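You operate a simulated robot arm through the tools that you are given. There is no shell and no other tool. Be economical: measure what you need, move in short steps, check, and stop when the job is done.

You are at the controls of a simulated robot arm. One attempt, no reset.

## Task
Put the green vase on the top of the hobby table away on the top of the end table by the sofa.

It is judged by the outcome, as a careful person would: the job done as asked, and still so three seconds after it is handed in. It fails if anything else is knocked over, pushed out of place, dropped, spilled or broken.

## Robot
A 6-joint arm with a two-finger parallel gripper on a trunk, on a base that drives. Base frame: it is fixed to the floor where the robot stands at the start and does not move with it; the origin is under the middle of the robot, x ahead of it, y to its left, z up. Units: cm, degrees, N and s.
With the tool pointing down near the work surface it reaches from about 32 to 70 cm from the robot's upright axis, wherever it stands. Its first joint turns from -166.0 to 166.0 degrees. Places, roughly: top of the end table by the sofa [-120, 890, 50]. Payload 4.1 kg.
The TCP is the grasp point between the finger pads, 2.3 cm short of the fingertips. In the tool frame z runs along the fingers and y along their closing line. The gripper opens to 9.4 cm. The fingers are 3.8 cm wide and 1 cm thick; the gripper's body (5.4 by 9.6 cm) begins 3.9 cm behind the TCP.
Orientation is that of the tool frame in the base frame, as a unit quaternion [x, y, z, w]. With the fingers straight down and closing along the base's y, the tool's x points along the base's -x, its y along +y and its z along -z.

## Interface
- The arm moves only by the tool drive_tool. Its argument "targets" is a list of rows, each a list of 3 entries, a list of its own where there are three numbers: the turn, a rotation vector about the base's x, y, z in units of 6 degrees (1.0 is 6 degrees), then the shift along the base's x, y, z in units of 50 mm (1.0 is 50 mm), then the finger opening in cm, from 0 to 9.4. In form: [[[ax, ay, az], [tx, ty, tz], jaw], ...]. A call has 1 to 10 rows; each row shifts and turns the commanded pose from where the row before left it. A call with a number of a shift or a turn outside -1 to 1 is refused whole. Rows are played at 5 a second. More than 5 cm and 8.6 degrees between two rows, or a gripper value outside its range, and nothing of the call is played. Where a pose cannot be reached the arm comes as near as it can. A force on the tool above 40 N (or 10 N above the force at the start of the call, whichever is more), or a blocked arm, ends the call early, and 0.2 s more pass. The fingers move at their own pace (about 4.5 cm/s each) and stop on an object; they squeeze with about 30 N. The grip force told is the motor's: it shows also when the fingers shut on nothing. Time passes only in rows, and 0.2 s behind the last, so rows that do not move let the fingers close. It gives the time, the measured TCP pose, the force on the tool (base axes), the opening and the grip force at its end, in the units of the frame above (readings bear some noise).
- Cameras (640 x 400 px; columns grow to the right, rows downward): "scene" is now at [2.06, 15.7, 138.74]; the picture's right is [-0.12, -0.99, 0.00], its down [-0.69, 0.08, -0.72] and it looks along [0.71, -0.09, -0.70] (base axes); focal length 261 px, centre (320, 200). "wrist" rides on the gripper at [8.6, 1.6, -7.4] in the tool frame; the picture's right is [-0.18, 0.98, 0.00], its down [-0.58, -0.11, -0.81] and it looks along [-0.79, -0.15, 0.59] (tool axes); focal length 243 px, centre (320, 200). There is no depth. A picture from a camera that has moved, and an enlarged one, comes with that camera's place and axes in the base frame and with its lens.
- snapshot(camera): a new picture of that camera. The clock stands still meanwhile.
- slide_trunk(by): slides the trunk up (or, below 0, down) by that many cm; the arm and the scene camera ride with it, the base frame stays. It gives what a move gives, with no picture.
- drive_base(legs): drives the robot by 1 to 6 legs, each [ahead, turn to the left] in cm and degrees, along the robot's own axes; the way and the turn of a leg run together, so that a leg with both is an arc; at most 150 cm and 180 degrees a leg. The arm and the cameras ride along, it lands a little off, and it stops where it bumps. It gives what a move gives.
- head_to(pan, tilt): turns the head with the scene camera to pan (to the left, within 155 degrees either way) and tilt (down, from -29 to 69), counted from straight ahead of the robot. It gives what a move gives.
- enlarge(camera, box): a new picture of the part [left, top, right, bottom] of that camera's present view, enlarged. The clock stands still meanwhile.
- sign_off(): hands the job in; it is judged then, once.

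Work in short steps. Places have to be worked out from the pictures, the camera data and where the tool is seen: move nearer, look again, correct. Check each grasp and each placing, and mend what went wrong. You have 120 turns and 90 pictures in all, those below and enlarged ones among them. Open the gripper and draw the arm clear of the work before you hand the job in, unless the task says otherwise; then end with one line.

The tools are called after "Emit:" as name(argument=value, ...) on one line, values as JSON. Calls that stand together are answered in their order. drive_tool: Moves the arm, as the interface text tells. Its arguments: {"type":"object","properties":{"targets":{"type":"array","items":{"type":"array"}}},"required":["targets"]} The other tools are called the same way: slide_trunk (by) slides the trunk up or down; drive_base (legs) drives the base; head_to (pan, tilt) turns the head that bears the scene camera; snapshot (camera) takes a picture; enlarge (camera, box) takes an enlarged picture of a part of a camera's view; sign_off () hands the job in.

At the start:

```text
time_s: 0.0
tcp_pos: [47.73, 13.44, 100.61]
orientation: [0.0, 1.0, 0.0, 0.0]
contact_force: [-0.2, -0.1, -0.1]
width: 9.4
grip_force: 0.2
trunk travel left (down, up): [-35.0, 24.0]
robot x, y, heading: [0.28, -0.05, -0.1]
head pan, tilt: [-7.0, 44.0]
```

scene: 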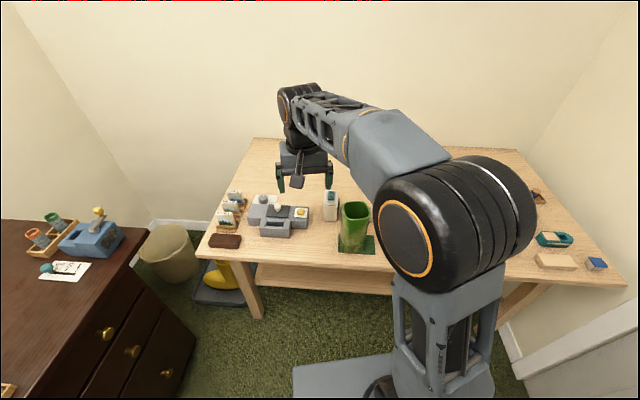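
wrist: 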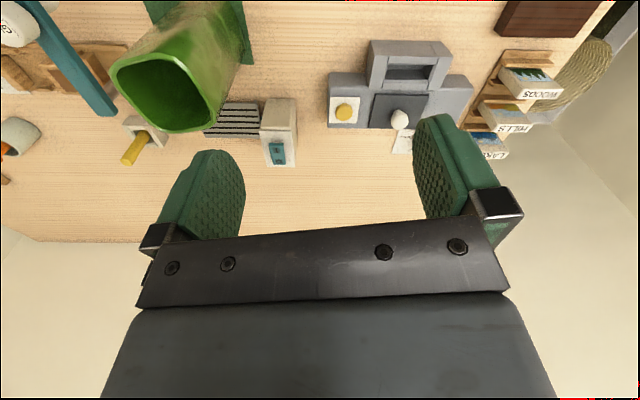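

The vase seems to stand near (47, -1) on or beside a green mat. I enlarge the scene to get its size and place.

Emit:
enlarge(camera="scene", box=[300, 170, 420, 270])

Emit:
enlarge(camera="wrist", box=[80, 0, 320, 150])

```text
4.00 times, centred on (360, 220) of scene
camera zoom: at [2.06, 15.7, 138.74], right [-0.12, -0.99, 0.0], down [-0.69, 0.08, -0.72], along [0.71, -0.09, -0.7], focal length 1044 px, centre (160, 120)
```

zoom: 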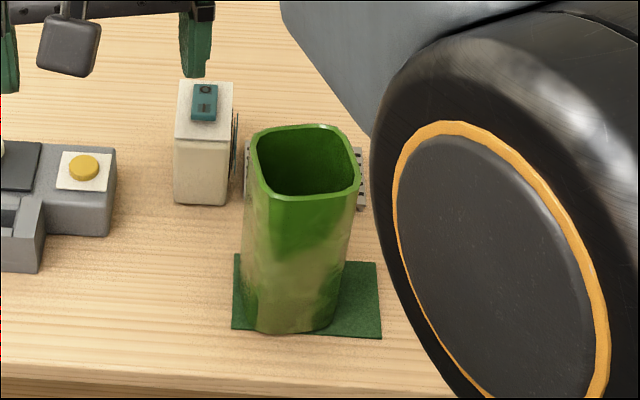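

```text
2.67 times, centred on (200, 75) of wrist
camera zoom: at [39.01, 15.18, 107.97], right [0.18, 0.98, 0.0], down [0.58, -0.11, 0.81], along [0.79, -0.15, -0.59], focal length 647 px, centre (640, 533)
```

zoom: 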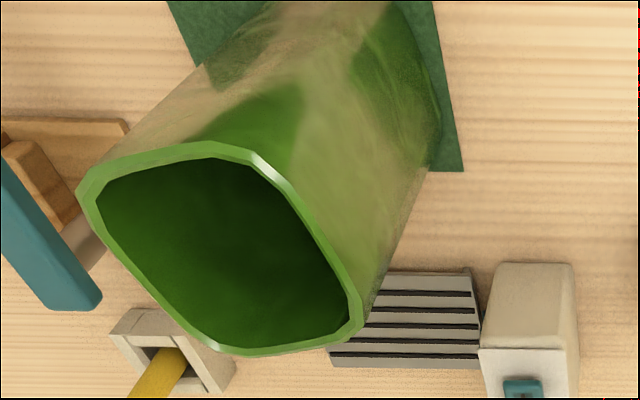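

The two views put the rim centre at about (47.5, 0.4, 89), with the rim about 7 cm wide and the yaw about -3°. I move above it at a safe height and look.

Emit:
drive_tool(targets=[[[0, 0, -0.25], [0, -0.87, 0], 9.4], [[0, 0, -0.25], [0, -0.87, 0], 9.4], [[0, 0, 0], [0, -0.87, 0], 9.4], [[0, 0, 0], [0, 0, 0], 9.4]])

Emit:
snapshot(camera="wrist")

Emit:
snapshot(camera="scene")

```text
time_s: 1.0
tcp_pos: [47.88, 0.24, 100.63]
orientation: [0.026, 1.0, 0.0, -0.001]
contact_force: [-0.1, -0.2, 0.1]
width: 9.4
grip_force: 0.1
trunk travel left (down, up): [-35.0, 24.0]
robot x, y, heading: [0.15, 0.25, 0.0]
head pan, tilt: [-7.0, 44.0]
```

```text
85 pictures are left
camera wrist: at [39.15, 2.41, 107.88], right [0.23, 0.97, 0.0], down [0.57, -0.14, 0.81], along [0.78, -0.19, -0.59], focal length 243 px, centre (320, 200)
```

wrist: 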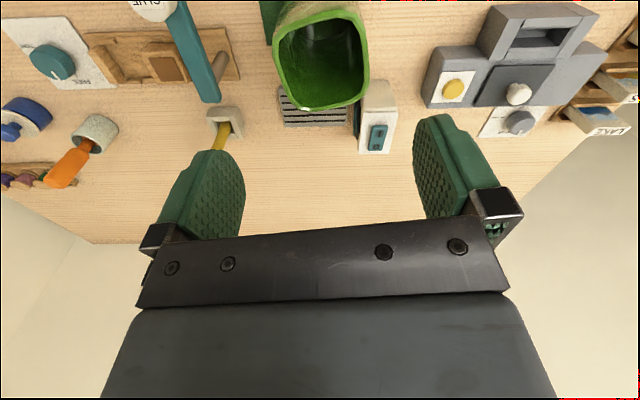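

```text
84 pictures are left
camera scene: at [2.05, 15.67, 138.75], right [-0.12, -0.99, 0.0], down [-0.69, 0.09, -0.72], along [0.71, -0.09, -0.7], focal length 261 px, centre (320, 200)
```

scene: 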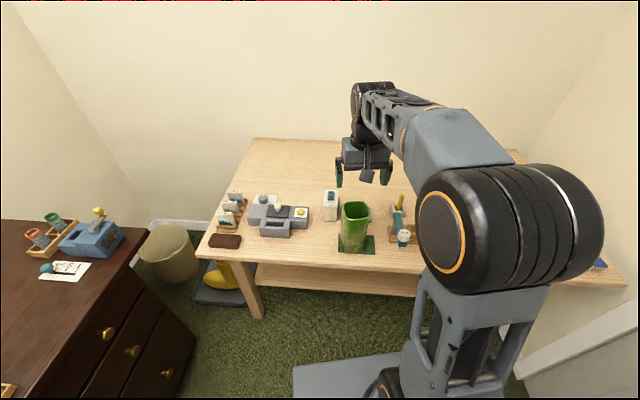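

The rim is centred at about (47.4, 0.4), spanning y from -2.9 to 3.6, so the open fingers straddle it. I go down most of the way first.

Emit:
drive_tool(targets=[[[0, 0, 0], [-0.08, 0.03, -0.6], 9.4], [[0, 0, 0], [0, 0, -0.6], 9.4], [[0, 0, 0], [0, 0, -0.5], 9.4], [[0, 0, 0], [0, 0, 0], 9.4]])

Emit:
snapshot(camera="wrist")

```text
time_s: 2.0
tcp_pos: [47.5, 0.58, 91.98]
orientation: [0.025, 1.0, 0.001, 0.0]
contact_force: [-0.3, -0.7, -0.4]
width: 9.38
grip_force: 0.1
trunk travel left (down, up): [-35.0, 24.0]
robot x, y, heading: [-0.04, 0.1, 0.3]
head pan, tilt: [-7.0, 44.0]
```

```text
83 pictures are left
camera wrist: at [38.84, 2.7, 99.41], right [0.24, 0.97, 0.0], down [0.57, -0.14, 0.81], along [0.78, -0.19, -0.59], focal length 243 px, centre (320, 200)
```

wrist: 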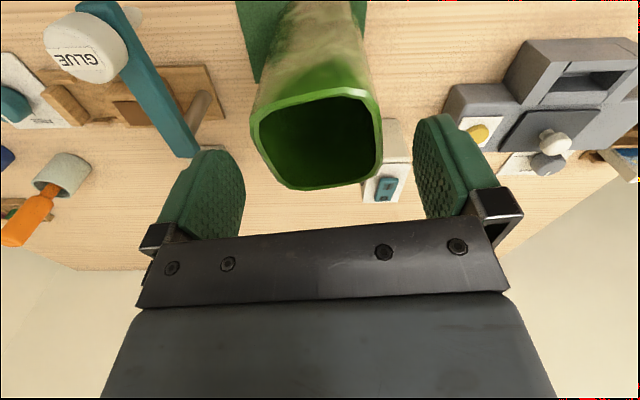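

The fingers are well centred on the rim and the neighbours are clear. I descend to z≈86.2 and close.

Emit:
drive_tool(targets=[[[0, 0, 0], [0, 0, -0.4], 9.4], [[0, 0, 0], [0, 0, -0.4], 9.4], [[0, 0, 0], [0, 0, -0.36], 9.4], [[0, 0, 0], [0, 0, 0], 9.4]])

Emit:
snapshot(camera="wrist")

```text
time_s: 3.0
tcp_pos: [47.26, 0.54, 86.14]
orientation: [0.026, 1.0, 0.0, 0.0]
contact_force: [-0.9, 0.6, 0.3]
width: 9.38
grip_force: 0.0
trunk travel left (down, up): [-35.0, 24.0]
robot x, y, heading: [-0.07, 0.49, 0.3]
head pan, tilt: [-7.0, 44.0]
```

```text
82 pictures are left
camera wrist: at [38.62, 2.73, 93.54], right [0.24, 0.97, 0.0], down [0.58, -0.14, 0.81], along [0.78, -0.19, -0.59], focal length 243 px, centre (320, 200)
```

wrist: 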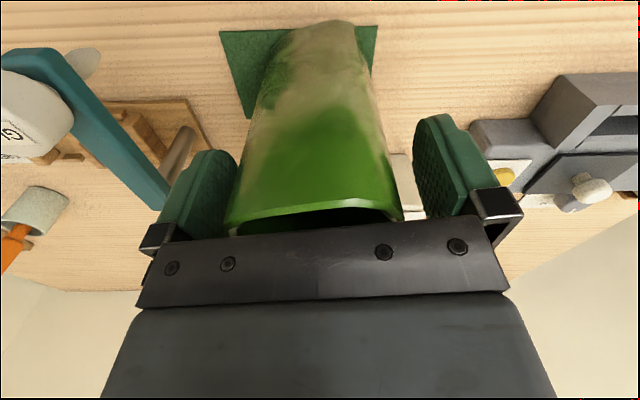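

The rim looks centred nearer y≈0.75, so I nudge 0.2 cm and close the fingers.

Emit:
drive_tool(targets=[[[0, 0, 0], [0, 0.04, 0], 9.4], [[0, 0, 0], [0, 0, 0], 7.5], [[0, 0, 0], [0, 0, 0], 6.5], [[0, 0, 0], [0, 0, 0], 5], [[0, 0, 0], [0, 0, 0], 4], [[0, 0, 0], [0, 0, 0], 4]])

Emit:
snapshot(camera="wrist")

```text
time_s: 4.4
tcp_pos: [47.35, 0.78, 86.04]
orientation: [0.025, 1.0, 0.0, -0.001]
contact_force: [-0.2, -1.8, 2.0]
width: 6.76
grip_force: 29.8
trunk travel left (down, up): [-35.0, 24.0]
robot x, y, heading: [-0.04, -0.03, -0.1]
head pan, tilt: [-7.0, 44.0]
```

```text
81 pictures are left
camera wrist: at [38.67, 2.88, 93.57], right [0.24, 0.97, 0.0], down [0.57, -0.14, 0.81], along [0.78, -0.19, -0.59], focal length 243 px, centre (320, 200)
```

wrist: 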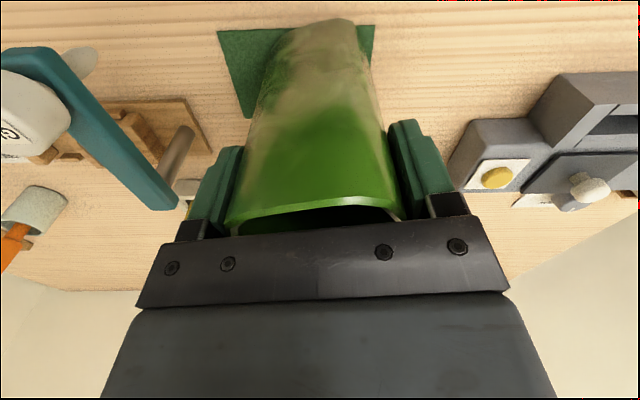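

Gripped at 6.76 cm with full force. I lift slowly and check that the mat stays behind.

Emit:
drive_tool(targets=[[[0, 0, 0], [0, 0, 0.2], 4], [[0, 0, 0], [0, 0, 0.4], 4], [[0, 0, 0], [0, 0, 0.6], 4], [[0, 0, 0], [0, 0, 0.6], 4], [[0, 0, 0], [0, 0, 0.6], 4], [[0, 0, 0], [0, 0, 0], 4]])

Emit:
snapshot(camera="scene")

```text
time_s: 5.8
tcp_pos: [47.31, 0.7, 98.09]
orientation: [0.026, 1.0, 0.0, 0.0]
contact_force: [-0.9, -0.1, -2.5]
width: 6.72
grip_force: 29.6
trunk travel left (down, up): [-35.0, 24.0]
robot x, y, heading: [-0.13, 0.16, -0.1]
head pan, tilt: [-7.0, 44.0]
```

```text
80 pictures are left
camera scene: at [2.06, 15.69, 138.74], right [-0.12, -0.99, 0.0], down [-0.69, 0.08, -0.72], along [0.71, -0.09, -0.7], focal length 261 px, centre (320, 200)
```

scene: 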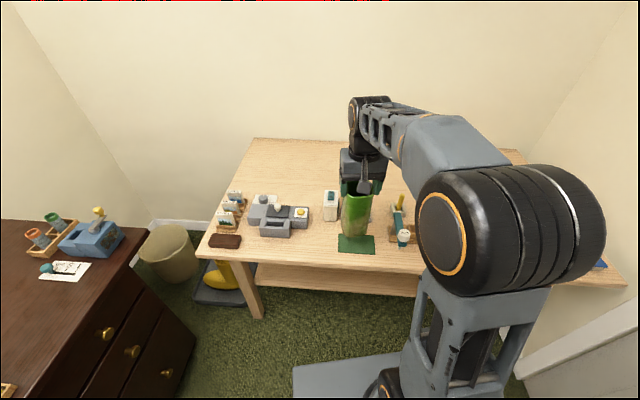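

The vase is in hand and the mat stayed. Now I look around to plan the route to (-120, 890).

Emit:
head_to(pan=75, tilt=20)

Emit:
snapshot(camera="scene")

Emit:
head_to(pan=150, tilt=20)

Emit:
snapshot(camera="scene")

Emit:
head_to(pan=-120, tilt=20)

Emit:
snapshot(camera="scene")

```text
time_s: 7.3
tcp_pos: [47.27, 0.61, 98.09]
orientation: [0.027, 1.0, 0.001, 0.0]
contact_force: [0.3, 0.6, -1.8]
width: 6.73
grip_force: 30.3
trunk travel left (down, up): [-35.0, 24.0]
robot x, y, heading: [0.55, 0.14, -0.1]
head pan, tilt: [75.0, 20.0]
```

```text
79 pictures are left
camera scene: at [-3.66, 25.69, 142.47], right [0.97, -0.26, 0.0], down [-0.09, -0.33, -0.94], along [0.24, 0.91, -0.34], focal length 261 px, centre (320, 200)
```

scene: 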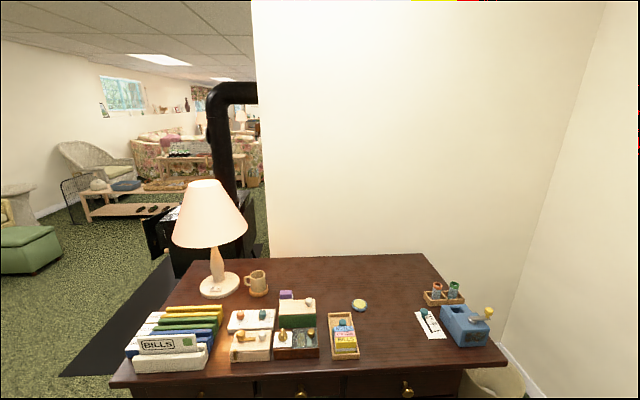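

```text
time_s: 8.8
tcp_pos: [47.11, 0.57, 98.09]
orientation: [0.026, 1.0, 0.0, 0.0]
contact_force: [-0.1, 0.7, -2.4]
width: 6.72
grip_force: 29.9
trunk travel left (down, up): [-35.0, 24.0]
robot x, y, heading: [-0.07, -0.33, -0.0]
head pan, tilt: [150.0, 20.0]
```

```text
78 pictures are left
camera scene: at [-14.14, 21.36, 142.48], right [0.5, 0.87, 0.0], down [0.3, -0.17, -0.94], along [-0.81, 0.47, -0.34], focal length 261 px, centre (320, 200)
```

scene: 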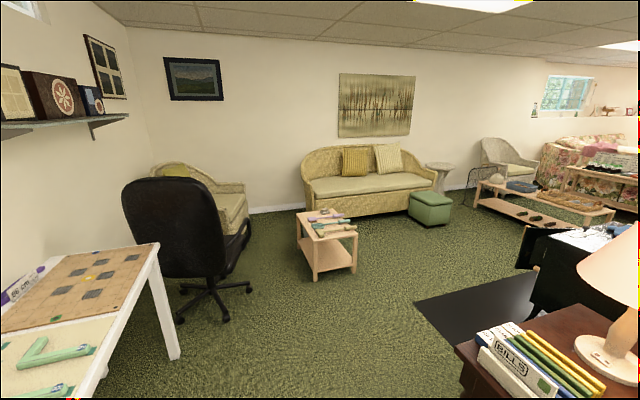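

```text
time_s: 12.6
tcp_pos: [47.28, 0.62, 98.04]
orientation: [0.027, 1.0, -0.001, 0.0]
contact_force: [0.1, 0.4, -3.3]
width: 6.73
grip_force: 30.3
trunk travel left (down, up): [-35.0, 24.0]
robot x, y, heading: [-0.0, -0.15, -0.3]
head pan, tilt: [-120.0, 20.0]
```

```text
77 pictures are left
camera scene: at [-10.73, 8.63, 142.48], right [-0.87, 0.5, 0.0], down [0.17, 0.3, -0.94], along [-0.47, -0.81, -0.34], focal length 261 px, centre (320, 200)
```

scene: 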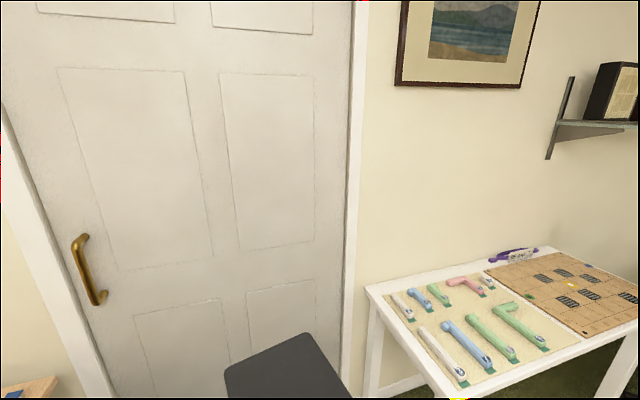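

The target lies around column 208, row 138 of the pan-75 view, past the wood stove. I enlarge that region.

Emit:
head_to(pan=97, tilt=15)

Emit:
snapshot(camera="scene")

Emit:
enlarge(camera="scene", box=[220, 80, 420, 205])

```text
time_s: 15.7
tcp_pos: [47.15, 0.65, 98.11]
orientation: [0.026, 1.0, -0.001, 0.001]
contact_force: [-0.3, -0.1, -2.6]
width: 6.73
grip_force: 29.5
trunk travel left (down, up): [-35.0, 24.0]
robot x, y, heading: [0.36, 0.24, -0.1]
head pan, tilt: [97.0, 15.0]
```

```text
76 pictures are left
camera scene: at [-7.21, 25.97, 143.29], right [0.99, 0.12, 0.0], down [0.03, -0.26, -0.97], along [-0.12, 0.96, -0.26], focal length 261 px, centre (320, 200)
```

scene: 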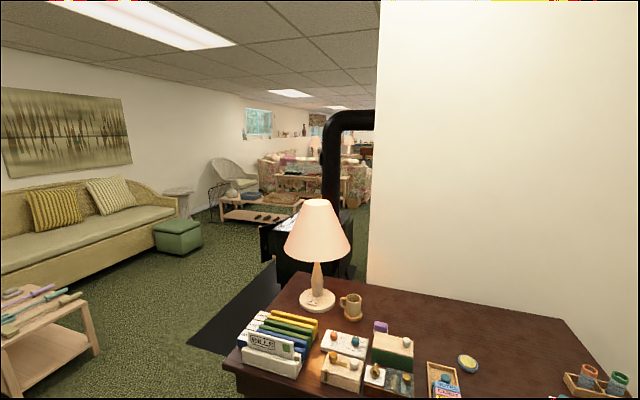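

```text
3.20 times, centred on (320, 142) of scene
camera zoom: at [-7.21, 25.97, 143.29], right [0.99, 0.12, 0.0], down [0.03, -0.26, -0.97], along [-0.12, 0.96, -0.26], focal length 835 px, centre (320, 384)
```

zoom: 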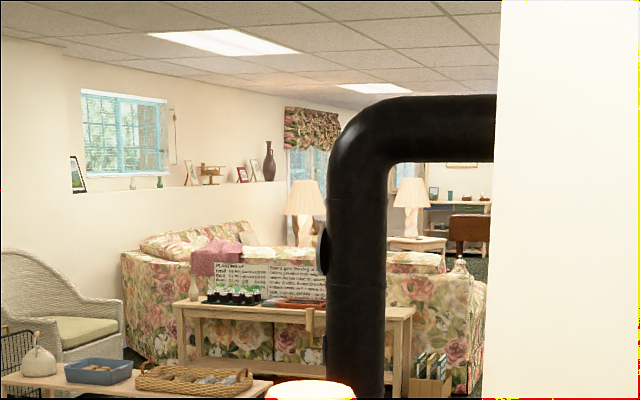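

The target end table is behind the flowered sofa, and the route leads left past the desk, between the stove and the coffee table. The room is turned about -12° from my frame. First I retract and raise the vase, then back off the table.

Emit:
drive_tool(targets=[[[0, 0, 0], [-0.3, 0, 0.6], 4], [[0, 0, 0], [-0.5, 0, 0.6], 4], [[0, 0, 0], [-0.5, 0, 0.3], 4], [[0, 0, 0], [-0.4, 0, 0], 4], [[0, 0, 0], [0, 0, 0], 4]])

Emit:
drive_base(legs=[[-13, 0], [0, 70], [0, 69]])

Emit:
head_to(pan=0, tilt=35)

Emit:
snapshot(camera="scene")

```text
time_s: 16.9
tcp_pos: [38.87, 0.92, 105.7]
orientation: [0.027, 1.0, 0.0, 0.0]
contact_force: [-0.5, 0.3, -3.0]
width: 6.72
grip_force: 29.8
trunk travel left (down, up): [-35.0, 24.0]
robot x, y, heading: [-0.22, -0.03, -0.1]
head pan, tilt: [97.0, 15.0]
```

```text
time_s: 24.2
tcp_pos: [-42.61, 25.28, 105.68]
orientation: [0.925, -0.381, 0.0, 0.0]
contact_force: [0.9, -0.7, -3.0]
width: 6.71
grip_force: 29.4
trunk travel left (down, up): [-35.0, 24.0]
robot x, y, heading: [-12.82, -0.29, 138.4]
head pan, tilt: [97.0, 15.0]
```

```text
time_s: 25.9
tcp_pos: [-42.43, 25.31, 105.78]
orientation: [0.925, -0.381, 0.0, -0.001]
contact_force: [0.6, -0.7, -2.6]
width: 6.73
grip_force: 30.0
trunk travel left (down, up): [-35.0, 24.0]
robot x, y, heading: [-13.02, -0.24, 138.0]
head pan, tilt: [0.0, 35.0]
```

```text
74 pictures are left
camera scene: at [-26.18, -10.52, 140.09], right [0.67, 0.75, 0.0], down [0.43, -0.38, -0.82], along [-0.61, 0.55, -0.57], focal length 261 px, centre (320, 200)
```

scene: 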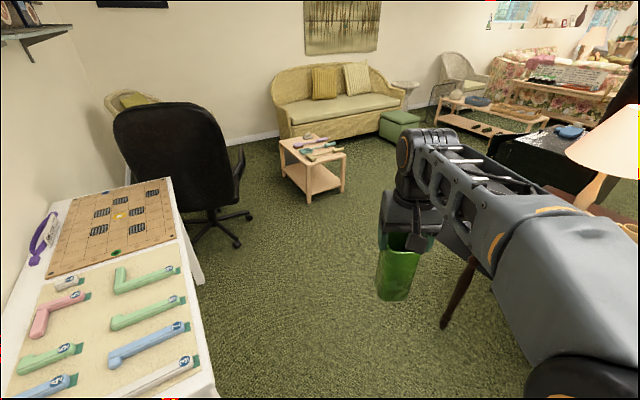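

The way ahead at heading 138° is clear (desk corner about 42 cm to the right, white table about 55 cm to the left). I drive 110 cm, turn to about 105°, go on 60 cm and look.

Emit:
drive_base(legs=[[110, 0], [0, -33], [60, 0]])

Emit:
snapshot(camera="scene")

```text
time_s: 36.3
tcp_pos: [-121.91, 170.4, 105.89]
orientation: [0.775, -0.632, 0.0, 0.0]
contact_force: [-0.4, -0.5, -2.7]
width: 6.72
grip_force: 29.6
trunk travel left (down, up): [-35.0, 24.0]
robot x, y, heading: [-111.23, 133.11, 104.5]
head pan, tilt: [0.0, 35.0]
```

```text
73 pictures are left
camera scene: at [-128.17, 131.56, 140.09], right [0.97, 0.25, 0.0], down [0.14, -0.56, -0.82], along [-0.21, 0.79, -0.57], focal length 261 px, centre (320, 200)
```

scene: 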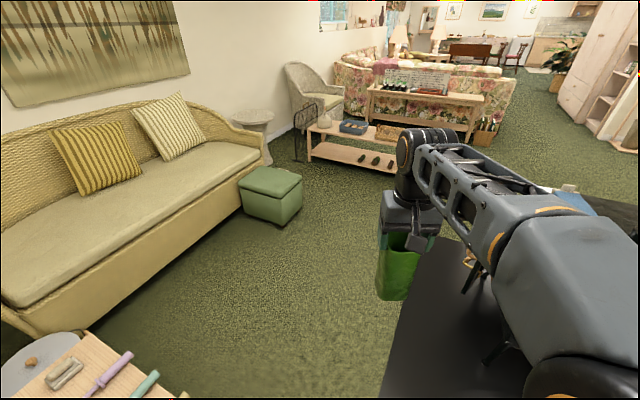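

I'm at the hearth mat's left edge. I look right to see the stove and the passage beyond the low table.

Emit:
head_to(pan=-30, tilt=25)

Emit:
snapshot(camera="scene")

Emit:
head_to(pan=5, tilt=15)

Emit:
snapshot(camera="scene")

```text
time_s: 37.2
tcp_pos: [-121.89, 170.37, 105.79]
orientation: [0.775, -0.632, -0.001, 0.0]
contact_force: [-0.2, 0.0, -2.7]
width: 6.7
grip_force: 30.1
trunk travel left (down, up): [-35.0, 24.0]
robot x, y, heading: [-110.9, 133.11, 104.7]
head pan, tilt: [-30.0, 25.0]
```

```text
72 pictures are left
camera scene: at [-123.51, 131.93, 141.66], right [0.96, -0.27, 0.0], down [-0.11, -0.41, -0.91], along [0.24, 0.87, -0.42], focal length 261 px, centre (320, 200)
```

scene: 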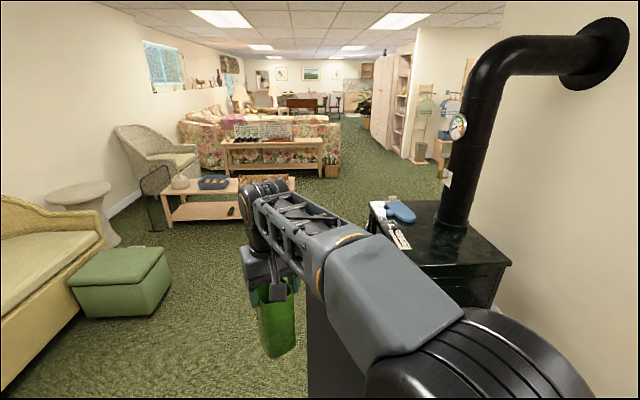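

```text
time_s: 38.2
tcp_pos: [-121.96, 170.39, 105.82]
orientation: [0.775, -0.632, -0.001, 0.0]
contact_force: [-0.4, 0.8, -2.7]
width: 6.7
grip_force: 30.6
trunk travel left (down, up): [-35.0, 24.0]
robot x, y, heading: [-111.22, 132.68, 104.5]
head pan, tilt: [5.0, 15.0]
```

```text
71 pictures are left
camera scene: at [-129.07, 131.85, 143.29], right [0.94, 0.33, 0.0], down [0.09, -0.24, -0.97], along [-0.32, 0.91, -0.26], focal length 261 px, centre (320, 200)
```

scene: 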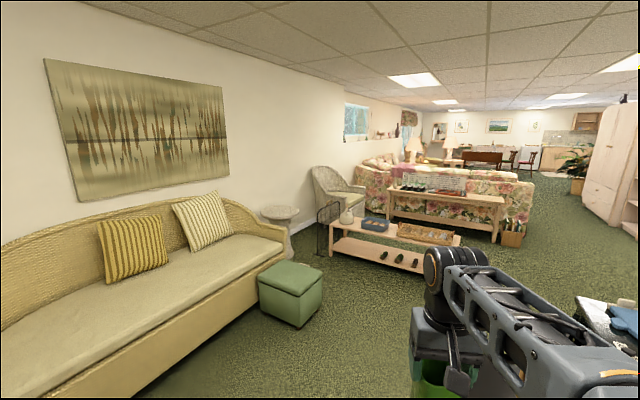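

In room axes (turned -12°) I have a route: shift left of the stove, pass it, then jog right in front of the low table. I drive it and then look again.

Emit:
drive_base(legs=[[0, 7.5], [52, 0], [0, -34], [130, 0], [0, -55]])

Emit:
snapshot(camera="scene")

```text
time_s: 52.2
tcp_pos: [-66.6, 325.59, 105.83]
orientation: [-0.164, 0.986, 0.0, 0.0]
contact_force: [0.0, -0.1, -2.5]
width: 6.73
grip_force: 30.3
trunk travel left (down, up): [-35.0, 24.0]
robot x, y, heading: [-102.25, 310.36, 22.0]
head pan, tilt: [5.0, 15.0]
```

```text
70 pictures are left
camera scene: at [-105.98, 327.79, 143.29], right [0.45, -0.89, 0.0], down [-0.23, -0.12, -0.97], along [0.86, 0.44, -0.26], focal length 261 px, centre (320, 200)
```

scene: 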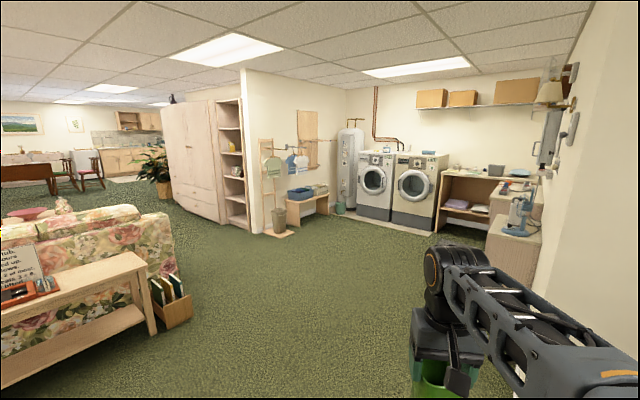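

The view agrees with the estimate: pot at about (3, 498), sofa end near (39, 567), and a clear floor between. I drive on into the passage beside the sofa.

Emit:
drive_base(legs=[[75, 0], [0, 34], [140, 0]])

Emit:
head_to(pan=15, tilt=20)

Emit:
snapshot(camera="scene")

```text
time_s: 64.0
tcp_pos: [60.49, 478.49, 105.81]
orientation: [-0.437, 0.899, 0.0, 0.0]
contact_force: [0.1, 0.4, -2.9]
width: 6.69
grip_force: 29.9
trunk travel left (down, up): [-35.0, 24.0]
robot x, y, heading: [38.53, 445.91, 54.9]
head pan, tilt: [5.0, 15.0]
```

```text
time_s: 64.7
tcp_pos: [60.34, 478.53, 105.86]
orientation: [-0.437, 0.899, 0.0, 0.0]
contact_force: [0.1, 0.0, -1.9]
width: 6.7
grip_force: 29.9
trunk travel left (down, up): [-35.0, 24.0]
robot x, y, heading: [38.85, 446.4, 54.7]
head pan, tilt: [15.0, 20.0]
```

```text
69 pictures are left
camera scene: at [24.73, 459.67, 142.48], right [0.94, -0.35, 0.0], down [-0.12, -0.32, -0.94], along [0.33, 0.88, -0.34], focal length 261 px, centre (320, 200)
```

scene: 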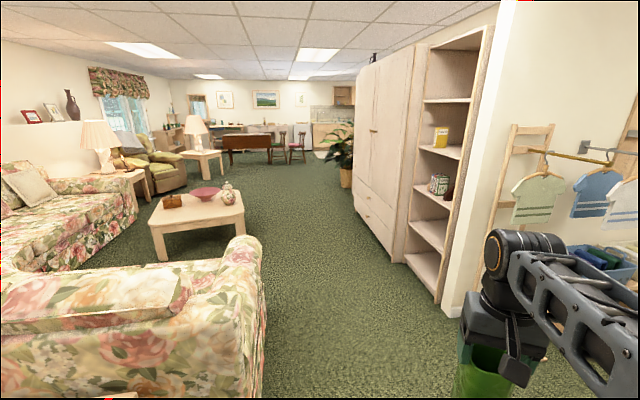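

The target is the end table with the lamp and teddy at the left sofa's far end. I drive through the passage, past the coffee table, and then turn toward it.

Emit:
drive_base(legs=[[104, 0], [0, 34], [150, 0], [150, 0], [0, 78]])

Emit:
head_to(pan=0, tilt=20)

Emit:
snapshot(camera="scene")

```text
time_s: 89.4
tcp_pos: [71.6, 845.65, 105.84]
orientation: [0.99, -0.143, 0.0, 0.0]
contact_force: [-0.3, -1.0, -1.8]
width: 6.68
grip_force: 29.8
trunk travel left (down, up): [-35.0, 24.0]
robot x, y, heading: [109.41, 837.07, 166.7]
head pan, tilt: [15.0, 20.0]
```

```text
time_s: 90.2
tcp_pos: [71.7, 845.52, 105.84]
orientation: [0.99, -0.143, 0.0, 0.0]
contact_force: [0.4, 0.3, -2.6]
width: 6.71
grip_force: 29.7
trunk travel left (down, up): [-35.0, 24.0]
robot x, y, heading: [109.59, 837.27, 166.5]
head pan, tilt: [0.0, 20.0]
```

```text
68 pictures are left
camera scene: at [102.41, 821.96, 142.47], right [0.23, 0.97, 0.0], down [0.33, -0.08, -0.94], along [-0.91, 0.22, -0.34], focal length 261 px, centre (320, 200)
```

scene: 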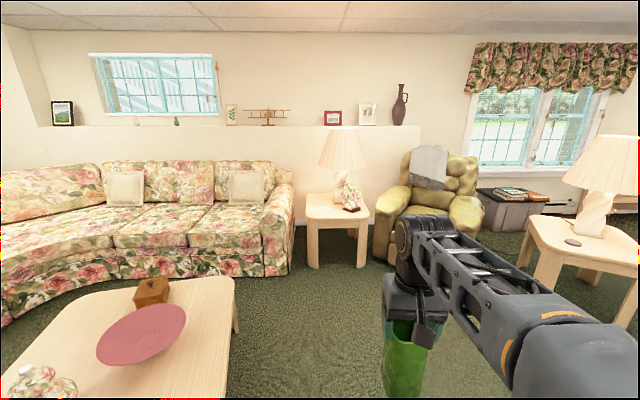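

The end table is in view with the lamp and a figurine toward the back; the front part looks free. I enlarge it.

Emit:
enlarge(camera="scene", box=[280, 130, 400, 280])

```text
2.67 times, centred on (340, 205) of scene
camera zoom: at [102.41, 821.96, 142.47], right [0.23, 0.97, 0.0], down [0.33, -0.08, -0.94], along [-0.91, 0.22, -0.34], focal length 696 px, centre (267, 187)
```

zoom: 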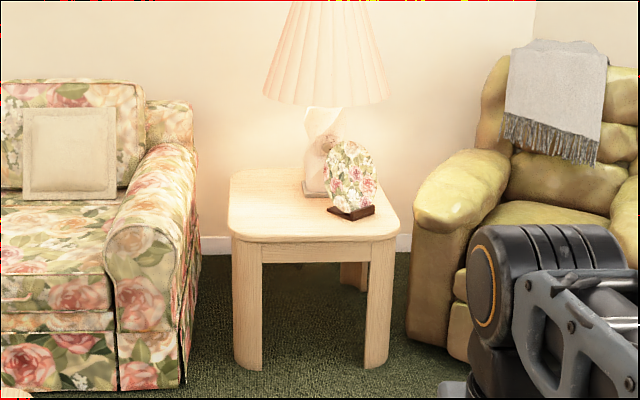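

The free front-left part of the table is around (-110, 878), well clear of the lampshade and the plate on its stand. I drive nearer along heading about 170°.

Emit:
drive_base(legs=[[0, 3.5], [115, 0]])

Emit:
head_to(pan=0, tilt=35)

Emit:
snapshot(camera="scene")

```text
time_s: 96.5
tcp_pos: [-43.53, 859.59, 105.74]
orientation: [0.996, -0.093, -0.001, 0.0]
contact_force: [0.5, 0.9, -2.5]
width: 6.68
grip_force: 29.9
trunk travel left (down, up): [-35.0, 24.0]
robot x, y, heading: [-4.78, 855.47, 172.1]
head pan, tilt: [0.0, 20.0]
```

```text
time_s: 97.3
tcp_pos: [-43.56, 859.51, 105.75]
orientation: [0.996, -0.094, 0.0, 0.0]
contact_force: [0.2, 0.7, -2.1]
width: 6.67
grip_force: 30.0
trunk travel left (down, up): [-35.0, 24.0]
robot x, y, heading: [-4.65, 855.16, 172.4]
head pan, tilt: [0.0, 35.0]
```

```text
66 pictures are left
camera scene: at [-10.05, 839.08, 140.09], right [0.13, 0.99, 0.0], down [0.57, -0.08, -0.82], along [-0.81, 0.11, -0.57], focal length 261 px, centre (320, 200)
```

scene: 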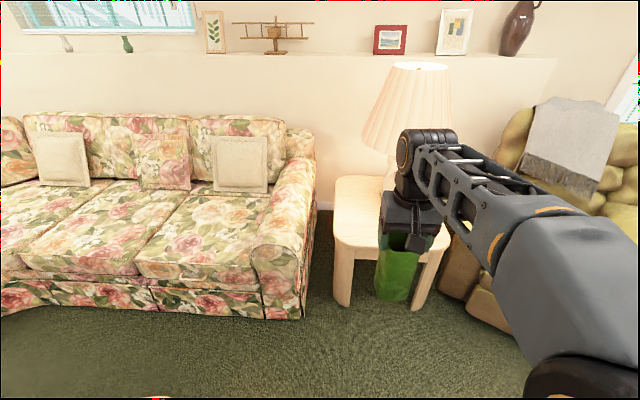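

The table corner matches my earlier estimate (-100.5, 860). I advance 38 cm and stop short of the sofa and armchair corners so the arm does the reaching.

Emit:
drive_base(legs=[[0, -4.4], [38, 0]])

Emit:
head_to(pan=15, tilt=55)

Emit:
snapshot(camera="scene")

Emit:
snapshot(camera="wrist")

```text
time_s: 100.1
tcp_pos: [-79.35, 870.53, 105.79]
orientation: [0.991, -0.134, 0.0, 0.0]
contact_force: [0.3, 0.1, -3.1]
width: 6.67
grip_force: 30.0
trunk travel left (down, up): [-35.0, 24.0]
robot x, y, heading: [-41.33, 863.13, 167.5]
head pan, tilt: [0.0, 35.0]
```

```text
time_s: 101.0
tcp_pos: [-79.35, 870.45, 105.71]
orientation: [0.991, -0.134, 0.0, 0.0]
contact_force: [-0.2, 0.7, -2.2]
width: 6.68
grip_force: 30.5
trunk travel left (down, up): [-35.0, 24.0]
robot x, y, heading: [-40.9, 863.15, 167.6]
head pan, tilt: [15.0, 55.0]
```

```text
65 pictures are left
camera scene: at [-46.2, 845.16, 137.27], right [-0.05, 1.0, 0.0], down [0.82, 0.04, -0.57], along [-0.57, -0.03, -0.82], focal length 261 px, centre (320, 200)
```

scene: 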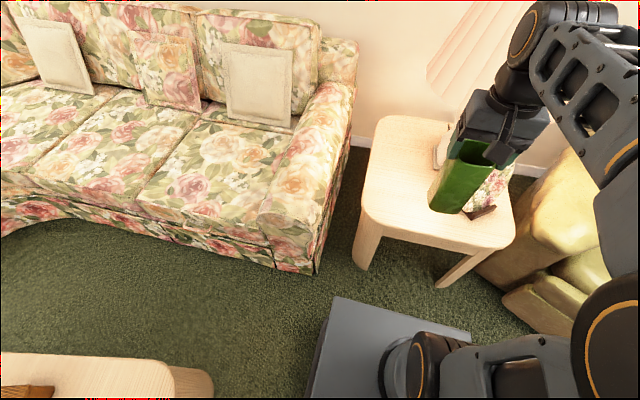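

```text
64 pictures are left
camera wrist: at [-71.55, 866.7, 113.21], right [-0.44, -0.9, 0.0], down [-0.53, 0.26, 0.81], along [-0.72, 0.35, -0.59], focal length 243 px, centre (320, 200)
```

wrist: 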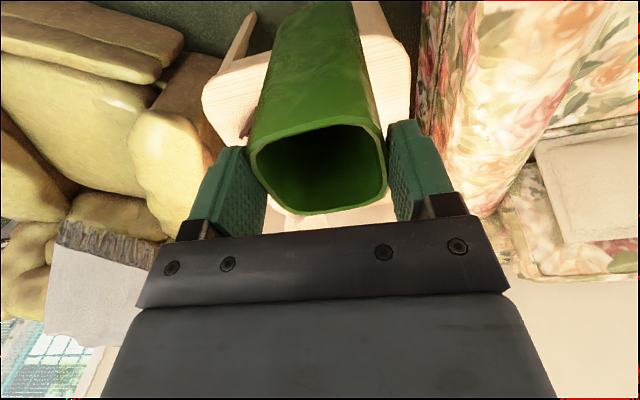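

There's room to move up 8 cm more: the base corner passes about 12 cm beside the sofa corner. Then I lower the trunk 28 cm with the vase still in front of the table edge.

Emit:
drive_base(legs=[[8, 0]])

Emit:
slide_trunk(by=-28)

Emit:
snapshot(camera="scene")

Emit:
snapshot(camera="wrist")

```text
time_s: 102.0
tcp_pos: [-87.19, 872.08, 105.66]
orientation: [0.991, -0.133, 0.0, 0.0]
contact_force: [-0.4, 0.2, -1.5]
width: 6.69
grip_force: 30.2
trunk travel left (down, up): [-35.0, 24.0]
robot x, y, heading: [-49.33, 864.71, 167.8]
head pan, tilt: [15.0, 55.0]
```

```text
time_s: 104.8
tcp_pos: [-87.04, 872.18, 77.71]
orientation: [0.991, -0.133, 0.0, 0.0]
contact_force: [-0.3, -0.4, -2.9]
width: 6.69
grip_force: 29.7
trunk travel left (down, up): [-7.0, 52.0]
robot x, y, heading: [-48.75, 864.75, 167.8]
head pan, tilt: [15.0, 55.0]
```

```text
63 pictures are left
camera scene: at [-53.92, 846.85, 109.27], right [-0.05, 1.0, 0.0], down [0.82, 0.04, -0.57], along [-0.57, -0.03, -0.82], focal length 261 px, centre (320, 200)
```

scene: 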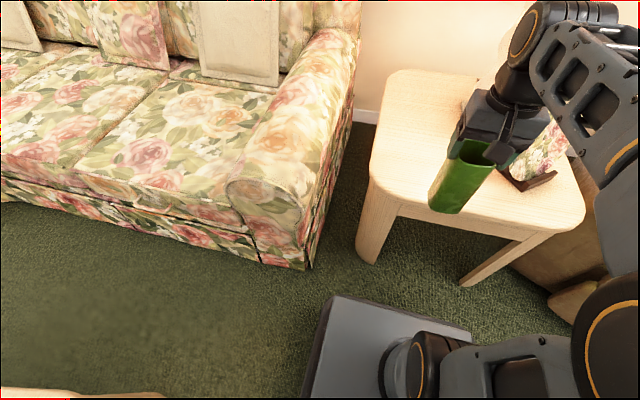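

```text
62 pictures are left
camera wrist: at [-79.29, 868.38, 85.21], right [-0.44, -0.9, 0.0], down [-0.53, 0.26, 0.81], along [-0.72, 0.35, -0.59], focal length 243 px, centre (320, 200)
```

wrist: 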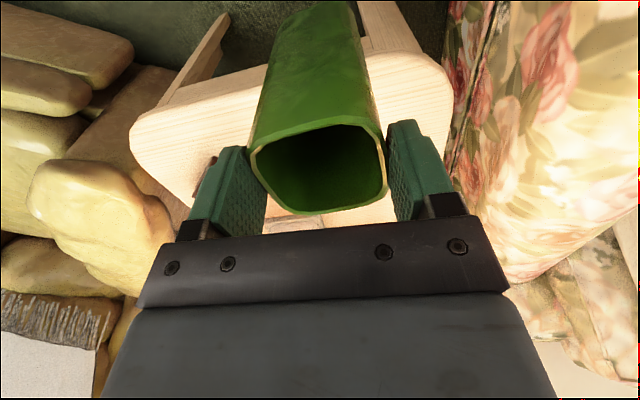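

The table corners check out at about (-97.5, 860) and (-94, 915), and the plate stand starts near y≈900. I reach out to (-110.5, 877.6) at this height.

Emit:
drive_tool(targets=[[[0, 0, 0], [-0.4, 0.09, 0], 4], [[0, 0, 0], [-0.7, 0.16, 0], 4], [[0, 0, 0], [-0.8, 0.18, 0], 4], [[0, 0, 0], [-0.8, 0.18, 0], 4], [[0, 0, 0], [-0.8, 0.18, 0], 4], [[0, 0, 0], [-0.8, 0.19, 0], 4], [[0, 0, 0], [-0.4, 0.1, 0], 4], [[0, 0, 0], [0, 0, 0], 4]])

Emit:
snapshot(camera="scene")

Emit:
snapshot(camera="wrist")

```text
time_s: 106.6
tcp_pos: [-110.46, 877.9, 77.7]
orientation: [0.991, -0.133, 0.001, 0.001]
contact_force: [0.2, 0.1, -2.4]
width: 6.68
grip_force: 30.2
trunk travel left (down, up): [-7.0, 52.0]
robot x, y, heading: [-48.82, 864.66, 167.6]
head pan, tilt: [15.0, 55.0]
```

```text
61 pictures are left
camera scene: at [-53.94, 846.86, 109.26], right [-0.05, 1.0, 0.0], down [0.82, 0.04, -0.57], along [-0.57, -0.03, -0.82], focal length 261 px, centre (320, 200)
```

scene: 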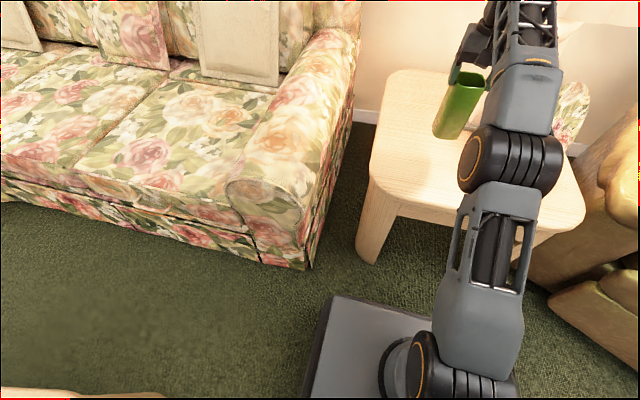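

```text
60 pictures are left
camera wrist: at [-102.59, 873.98, 85.09], right [-0.44, -0.9, 0.0], down [-0.53, 0.26, 0.8], along [-0.72, 0.35, -0.59], focal length 243 px, centre (320, 200)
```

wrist: 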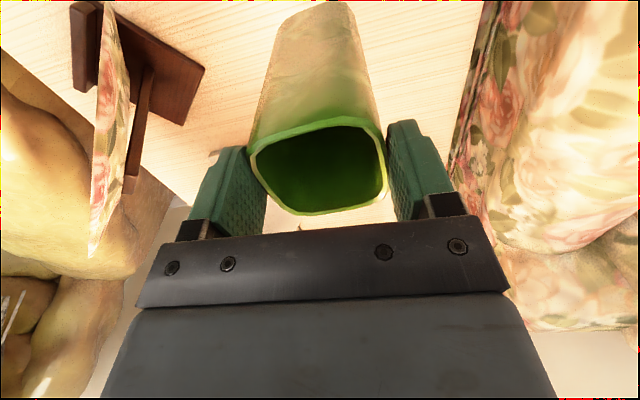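

Clear all around. I lower to about 1.5 cm above the expected contact height.

Emit:
drive_tool(targets=[[[0, 0, 0], [0, 0, -0.5], 4], [[0, 0, 0], [0, 0, -0.7], 4], [[0, 0, 0], [0, 0, -0.7], 4], [[0, 0, 0], [0, 0, -0.6], 4], [[0, 0, 0], [0, 0, -0.2], 4], [[0, 0, 0], [0, 0, 0], 4]])

Emit:
snapshot(camera="scene")

Emit:
snapshot(camera="wrist")

```text
time_s: 107.6
tcp_pos: [-110.51, 877.72, 67.57]
orientation: [0.991, -0.135, -0.013, -0.002]
contact_force: [2.6, -1.2, 15.3]
width: 6.68
grip_force: 30.2
trunk travel left (down, up): [-7.0, 52.0]
robot x, y, heading: [-48.68, 864.35, 167.5]
head pan, tilt: [15.0, 55.0]
stopped in row 4: the force on the tool passed its limit (the readings are from after the stop); the commanded pose is now the measured one
```

```text
59 pictures are left
camera scene: at [-53.81, 846.83, 109.29], right [-0.05, 1.0, 0.0], down [0.82, 0.04, -0.57], along [-0.57, -0.03, -0.82], focal length 261 px, centre (320, 200)
```

scene: 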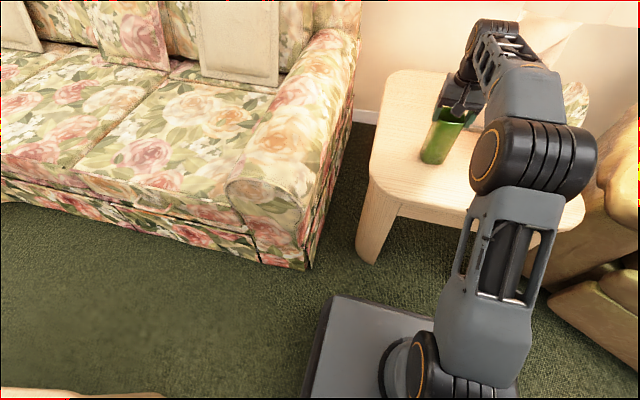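

```text
58 pictures are left
camera wrist: at [-102.51, 873.9, 74.76], right [-0.44, -0.9, 0.01], down [-0.51, 0.25, 0.82], along [-0.74, 0.36, -0.57], focal length 243 px, centre (320, 200)
```

wrist: 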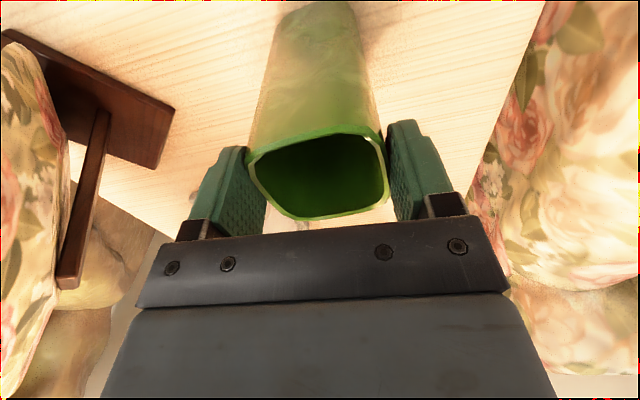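

Contact came at TCP z≈67.6. The rim is now level with the TCP, so the vase had slid about 3 cm down in the grip, which fits a table top at about 53. It presses with 15 N and a slight tilt, so I ease up 2 mm and read again.

Emit:
drive_tool(targets=[[[0, 0, 0], [0, 0, 0.04], 4], [[0, 0, 0], [0, 0, 0], 4]])

Emit:
enlarge(camera="scene", box=[370, 60, 530, 220])

```text
time_s: 108.2
tcp_pos: [-110.48, 877.66, 67.55]
orientation: [0.991, -0.135, -0.012, -0.002]
contact_force: [-2.7, 0.9, 9.2]
width: 6.72
grip_force: 30.0
trunk travel left (down, up): [-7.0, 52.0]
robot x, y, heading: [-48.89, 864.55, 167.6]
head pan, tilt: [15.0, 55.0]
```

```text
2.50 times, centred on (450, 140) of scene
camera zoom: at [-53.89, 846.86, 109.26], right [-0.05, 1.0, 0.0], down [0.82, 0.04, -0.57], along [-0.57, -0.03, -0.82], focal length 652 px, centre (-5, 350)
```

zoom: 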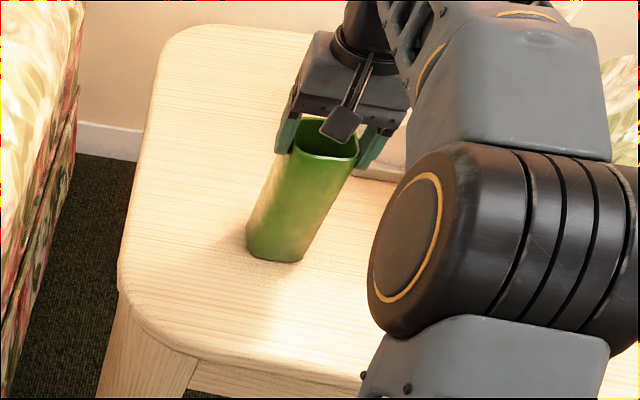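

The vase stands on the table and the remaining tool tilt is only about 1.4°. I open the fingers gently.

Emit:
drive_tool(targets=[[[0, 0, 0], [0, 0, 0.02], 6.8], [[0, 0, 0], [0, 0, 0], 7.2], [[0, 0, 0], [0, 0, 0], 7.8], [[0, 0, 0], [0, 0, 0], 8.6], [[0, 0, 0], [0, 0, 0], 9.0], [[0, 0, 0], [0, 0, 0], 9.0]])

Emit:
enlarge(camera="scene", box=[370, 60, 530, 220])

Emit:
snapshot(camera="wrist")

```text
time_s: 109.6
tcp_pos: [-110.51, 877.73, 67.48]
orientation: [0.991, -0.135, -0.011, -0.002]
contact_force: [-0.3, 0.3, -0.5]
width: 8.98
grip_force: 0.0
trunk travel left (down, up): [-7.0, 52.0]
robot x, y, heading: [-48.94, 864.77, 167.0]
head pan, tilt: [15.0, 55.0]
```

```text
2.50 times, centred on (450, 140) of scene
camera zoom: at [-53.93, 846.86, 109.26], right [-0.05, 1.0, 0.0], down [0.82, 0.04, -0.57], along [-0.57, -0.03, -0.82], focal length 652 px, centre (-5, 350)
```

zoom: 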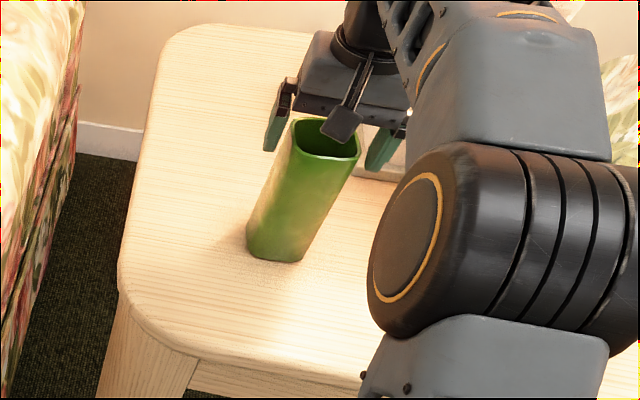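

```text
55 pictures are left
camera wrist: at [-102.58, 873.9, 74.79], right [-0.44, -0.9, 0.0], down [-0.52, 0.26, 0.82], along [-0.74, 0.36, -0.58], focal length 243 px, centre (320, 200)
```

wrist: 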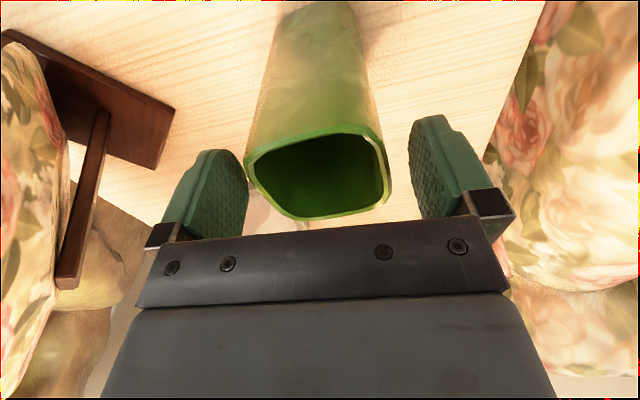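

The vase stands free on its own. I raise the tool straight up clear of the rim, then draw it back toward the robot.

Emit:
drive_tool(targets=[[[0, 0, 0], [0, 0, 0.3], 9.0], [[0, 0, 0], [0, 0, 0.6], 9.0], [[0, 0, 0], [0, 0, 0.8], 9.0], [[0, 0, 0], [0, 0, 0.6], 9.0], [[0, 0, 0], [0.5, -0.1, 0], 9.0], [[0, 0, 0], [0.8, -0.18, 0], 9.0], [[0, 0, 0], [0.8, -0.18, 0], 9.0], [[0, 0, 0], [0.8, -0.18, 0], 9.0], [[0, 0, 0], [0.8, -0.18, 0], 9.0], [[0, 0, 0], [0, 0, 0], 9.0]])

Emit:
snapshot(camera="scene")

Emit:
snapshot(camera="wrist")

```text
time_s: 111.8
tcp_pos: [-91.96, 873.55, 79.25]
orientation: [0.991, -0.134, -0.011, -0.001]
contact_force: [-0.2, -0.5, -1.0]
width: 9.01
grip_force: 0.1
trunk travel left (down, up): [-7.0, 52.0]
robot x, y, heading: [-49.01, 864.41, 167.6]
head pan, tilt: [15.0, 55.0]
```

```text
54 pictures are left
camera scene: at [-53.93, 846.86, 109.26], right [-0.05, 1.0, 0.0], down [0.82, 0.04, -0.57], along [-0.57, -0.03, -0.82], focal length 261 px, centre (320, 200)
```

scene: 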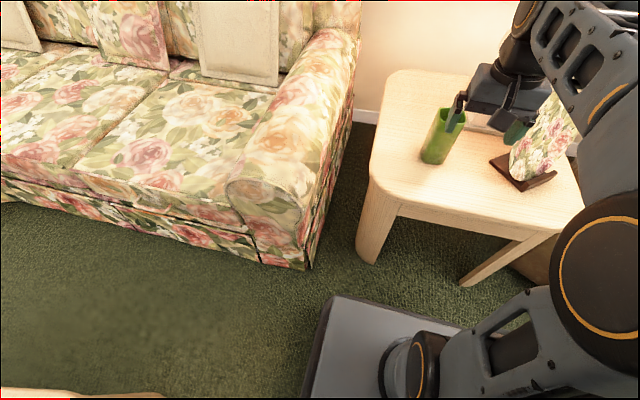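

```text
53 pictures are left
camera wrist: at [-84.04, 869.78, 86.4], right [-0.44, -0.9, 0.0], down [-0.52, 0.26, 0.82], along [-0.74, 0.36, -0.58], focal length 243 px, centre (320, 200)
```

wrist: 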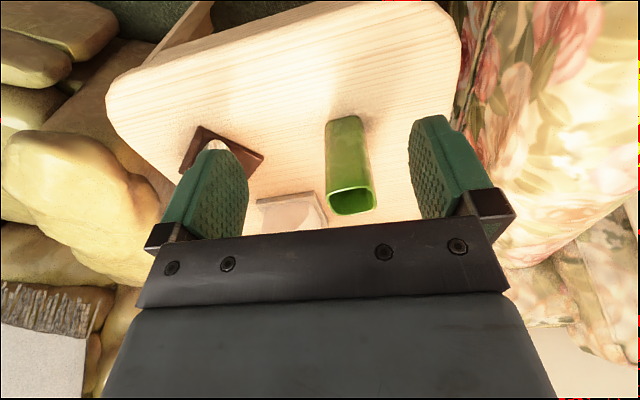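

The vase stands upright in the table's front-left part, and the plate and lamp are undisturbed. I back off 30 cm and take one last look.

Emit:
drive_base(legs=[[-30, 0]])

Emit:
head_to(pan=-8, tilt=35)

Emit:
snapshot(camera="scene")

Emit:
snapshot(camera="wrist")

```text
time_s: 113.9
tcp_pos: [-61.75, 867.15, 79.13]
orientation: [0.99, -0.138, -0.01, -0.001]
contact_force: [-0.6, -0.5, -0.3]
width: 9.01
grip_force: 0.0
trunk travel left (down, up): [-7.0, 52.0]
robot x, y, heading: [-18.83, 858.32, 167.2]
head pan, tilt: [15.0, 55.0]
```

```text
time_s: 114.8
tcp_pos: [-61.74, 867.21, 79.18]
orientation: [0.99, -0.138, -0.011, -0.001]
contact_force: [0.5, 0.6, -0.1]
width: 8.98
grip_force: 0.0
trunk travel left (down, up): [-7.0, 52.0]
robot x, y, heading: [-18.5, 858.13, 167.0]
head pan, tilt: [-8.0, 35.0]
```

```text
52 pictures are left
camera scene: at [-24.93, 843.56, 112.08], right [0.35, 0.94, 0.0], down [0.54, -0.2, -0.82], along [-0.77, 0.29, -0.57], focal length 261 px, centre (320, 200)
```

scene: 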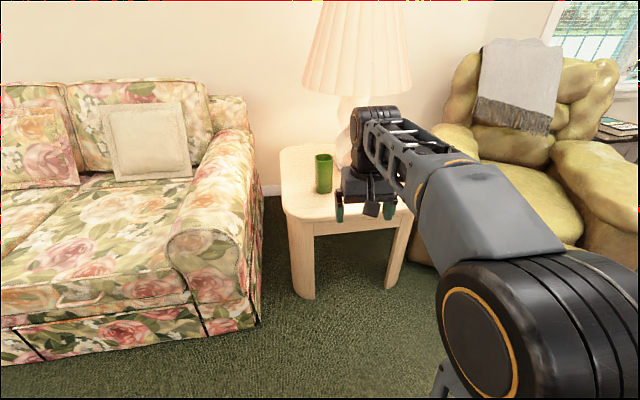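

```text
51 pictures are left
camera wrist: at [-53.85, 863.34, 86.41], right [-0.45, -0.89, 0.0], down [-0.51, 0.26, 0.82], along [-0.73, 0.36, -0.58], focal length 243 px, centre (320, 200)
```

wrist: 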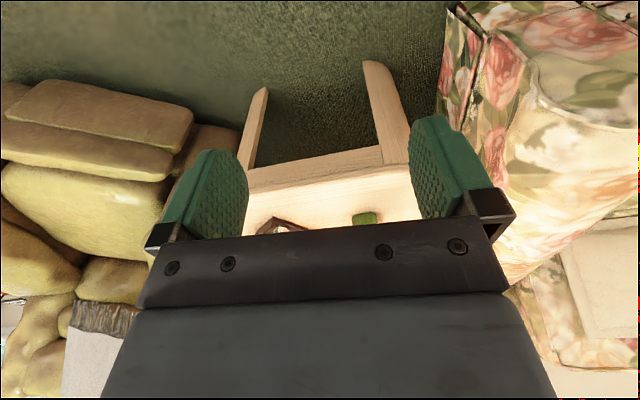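

The vase stands upright on the end table, the gripper is open and clear, and nothing else has moved. I hand the job in.

Emit:
sign_off()

```text
The job is handed in.
```

The green vase is standing upright on the top of the end table by the sofa; nothing was seen knocked over or moved, and the job is handed in.
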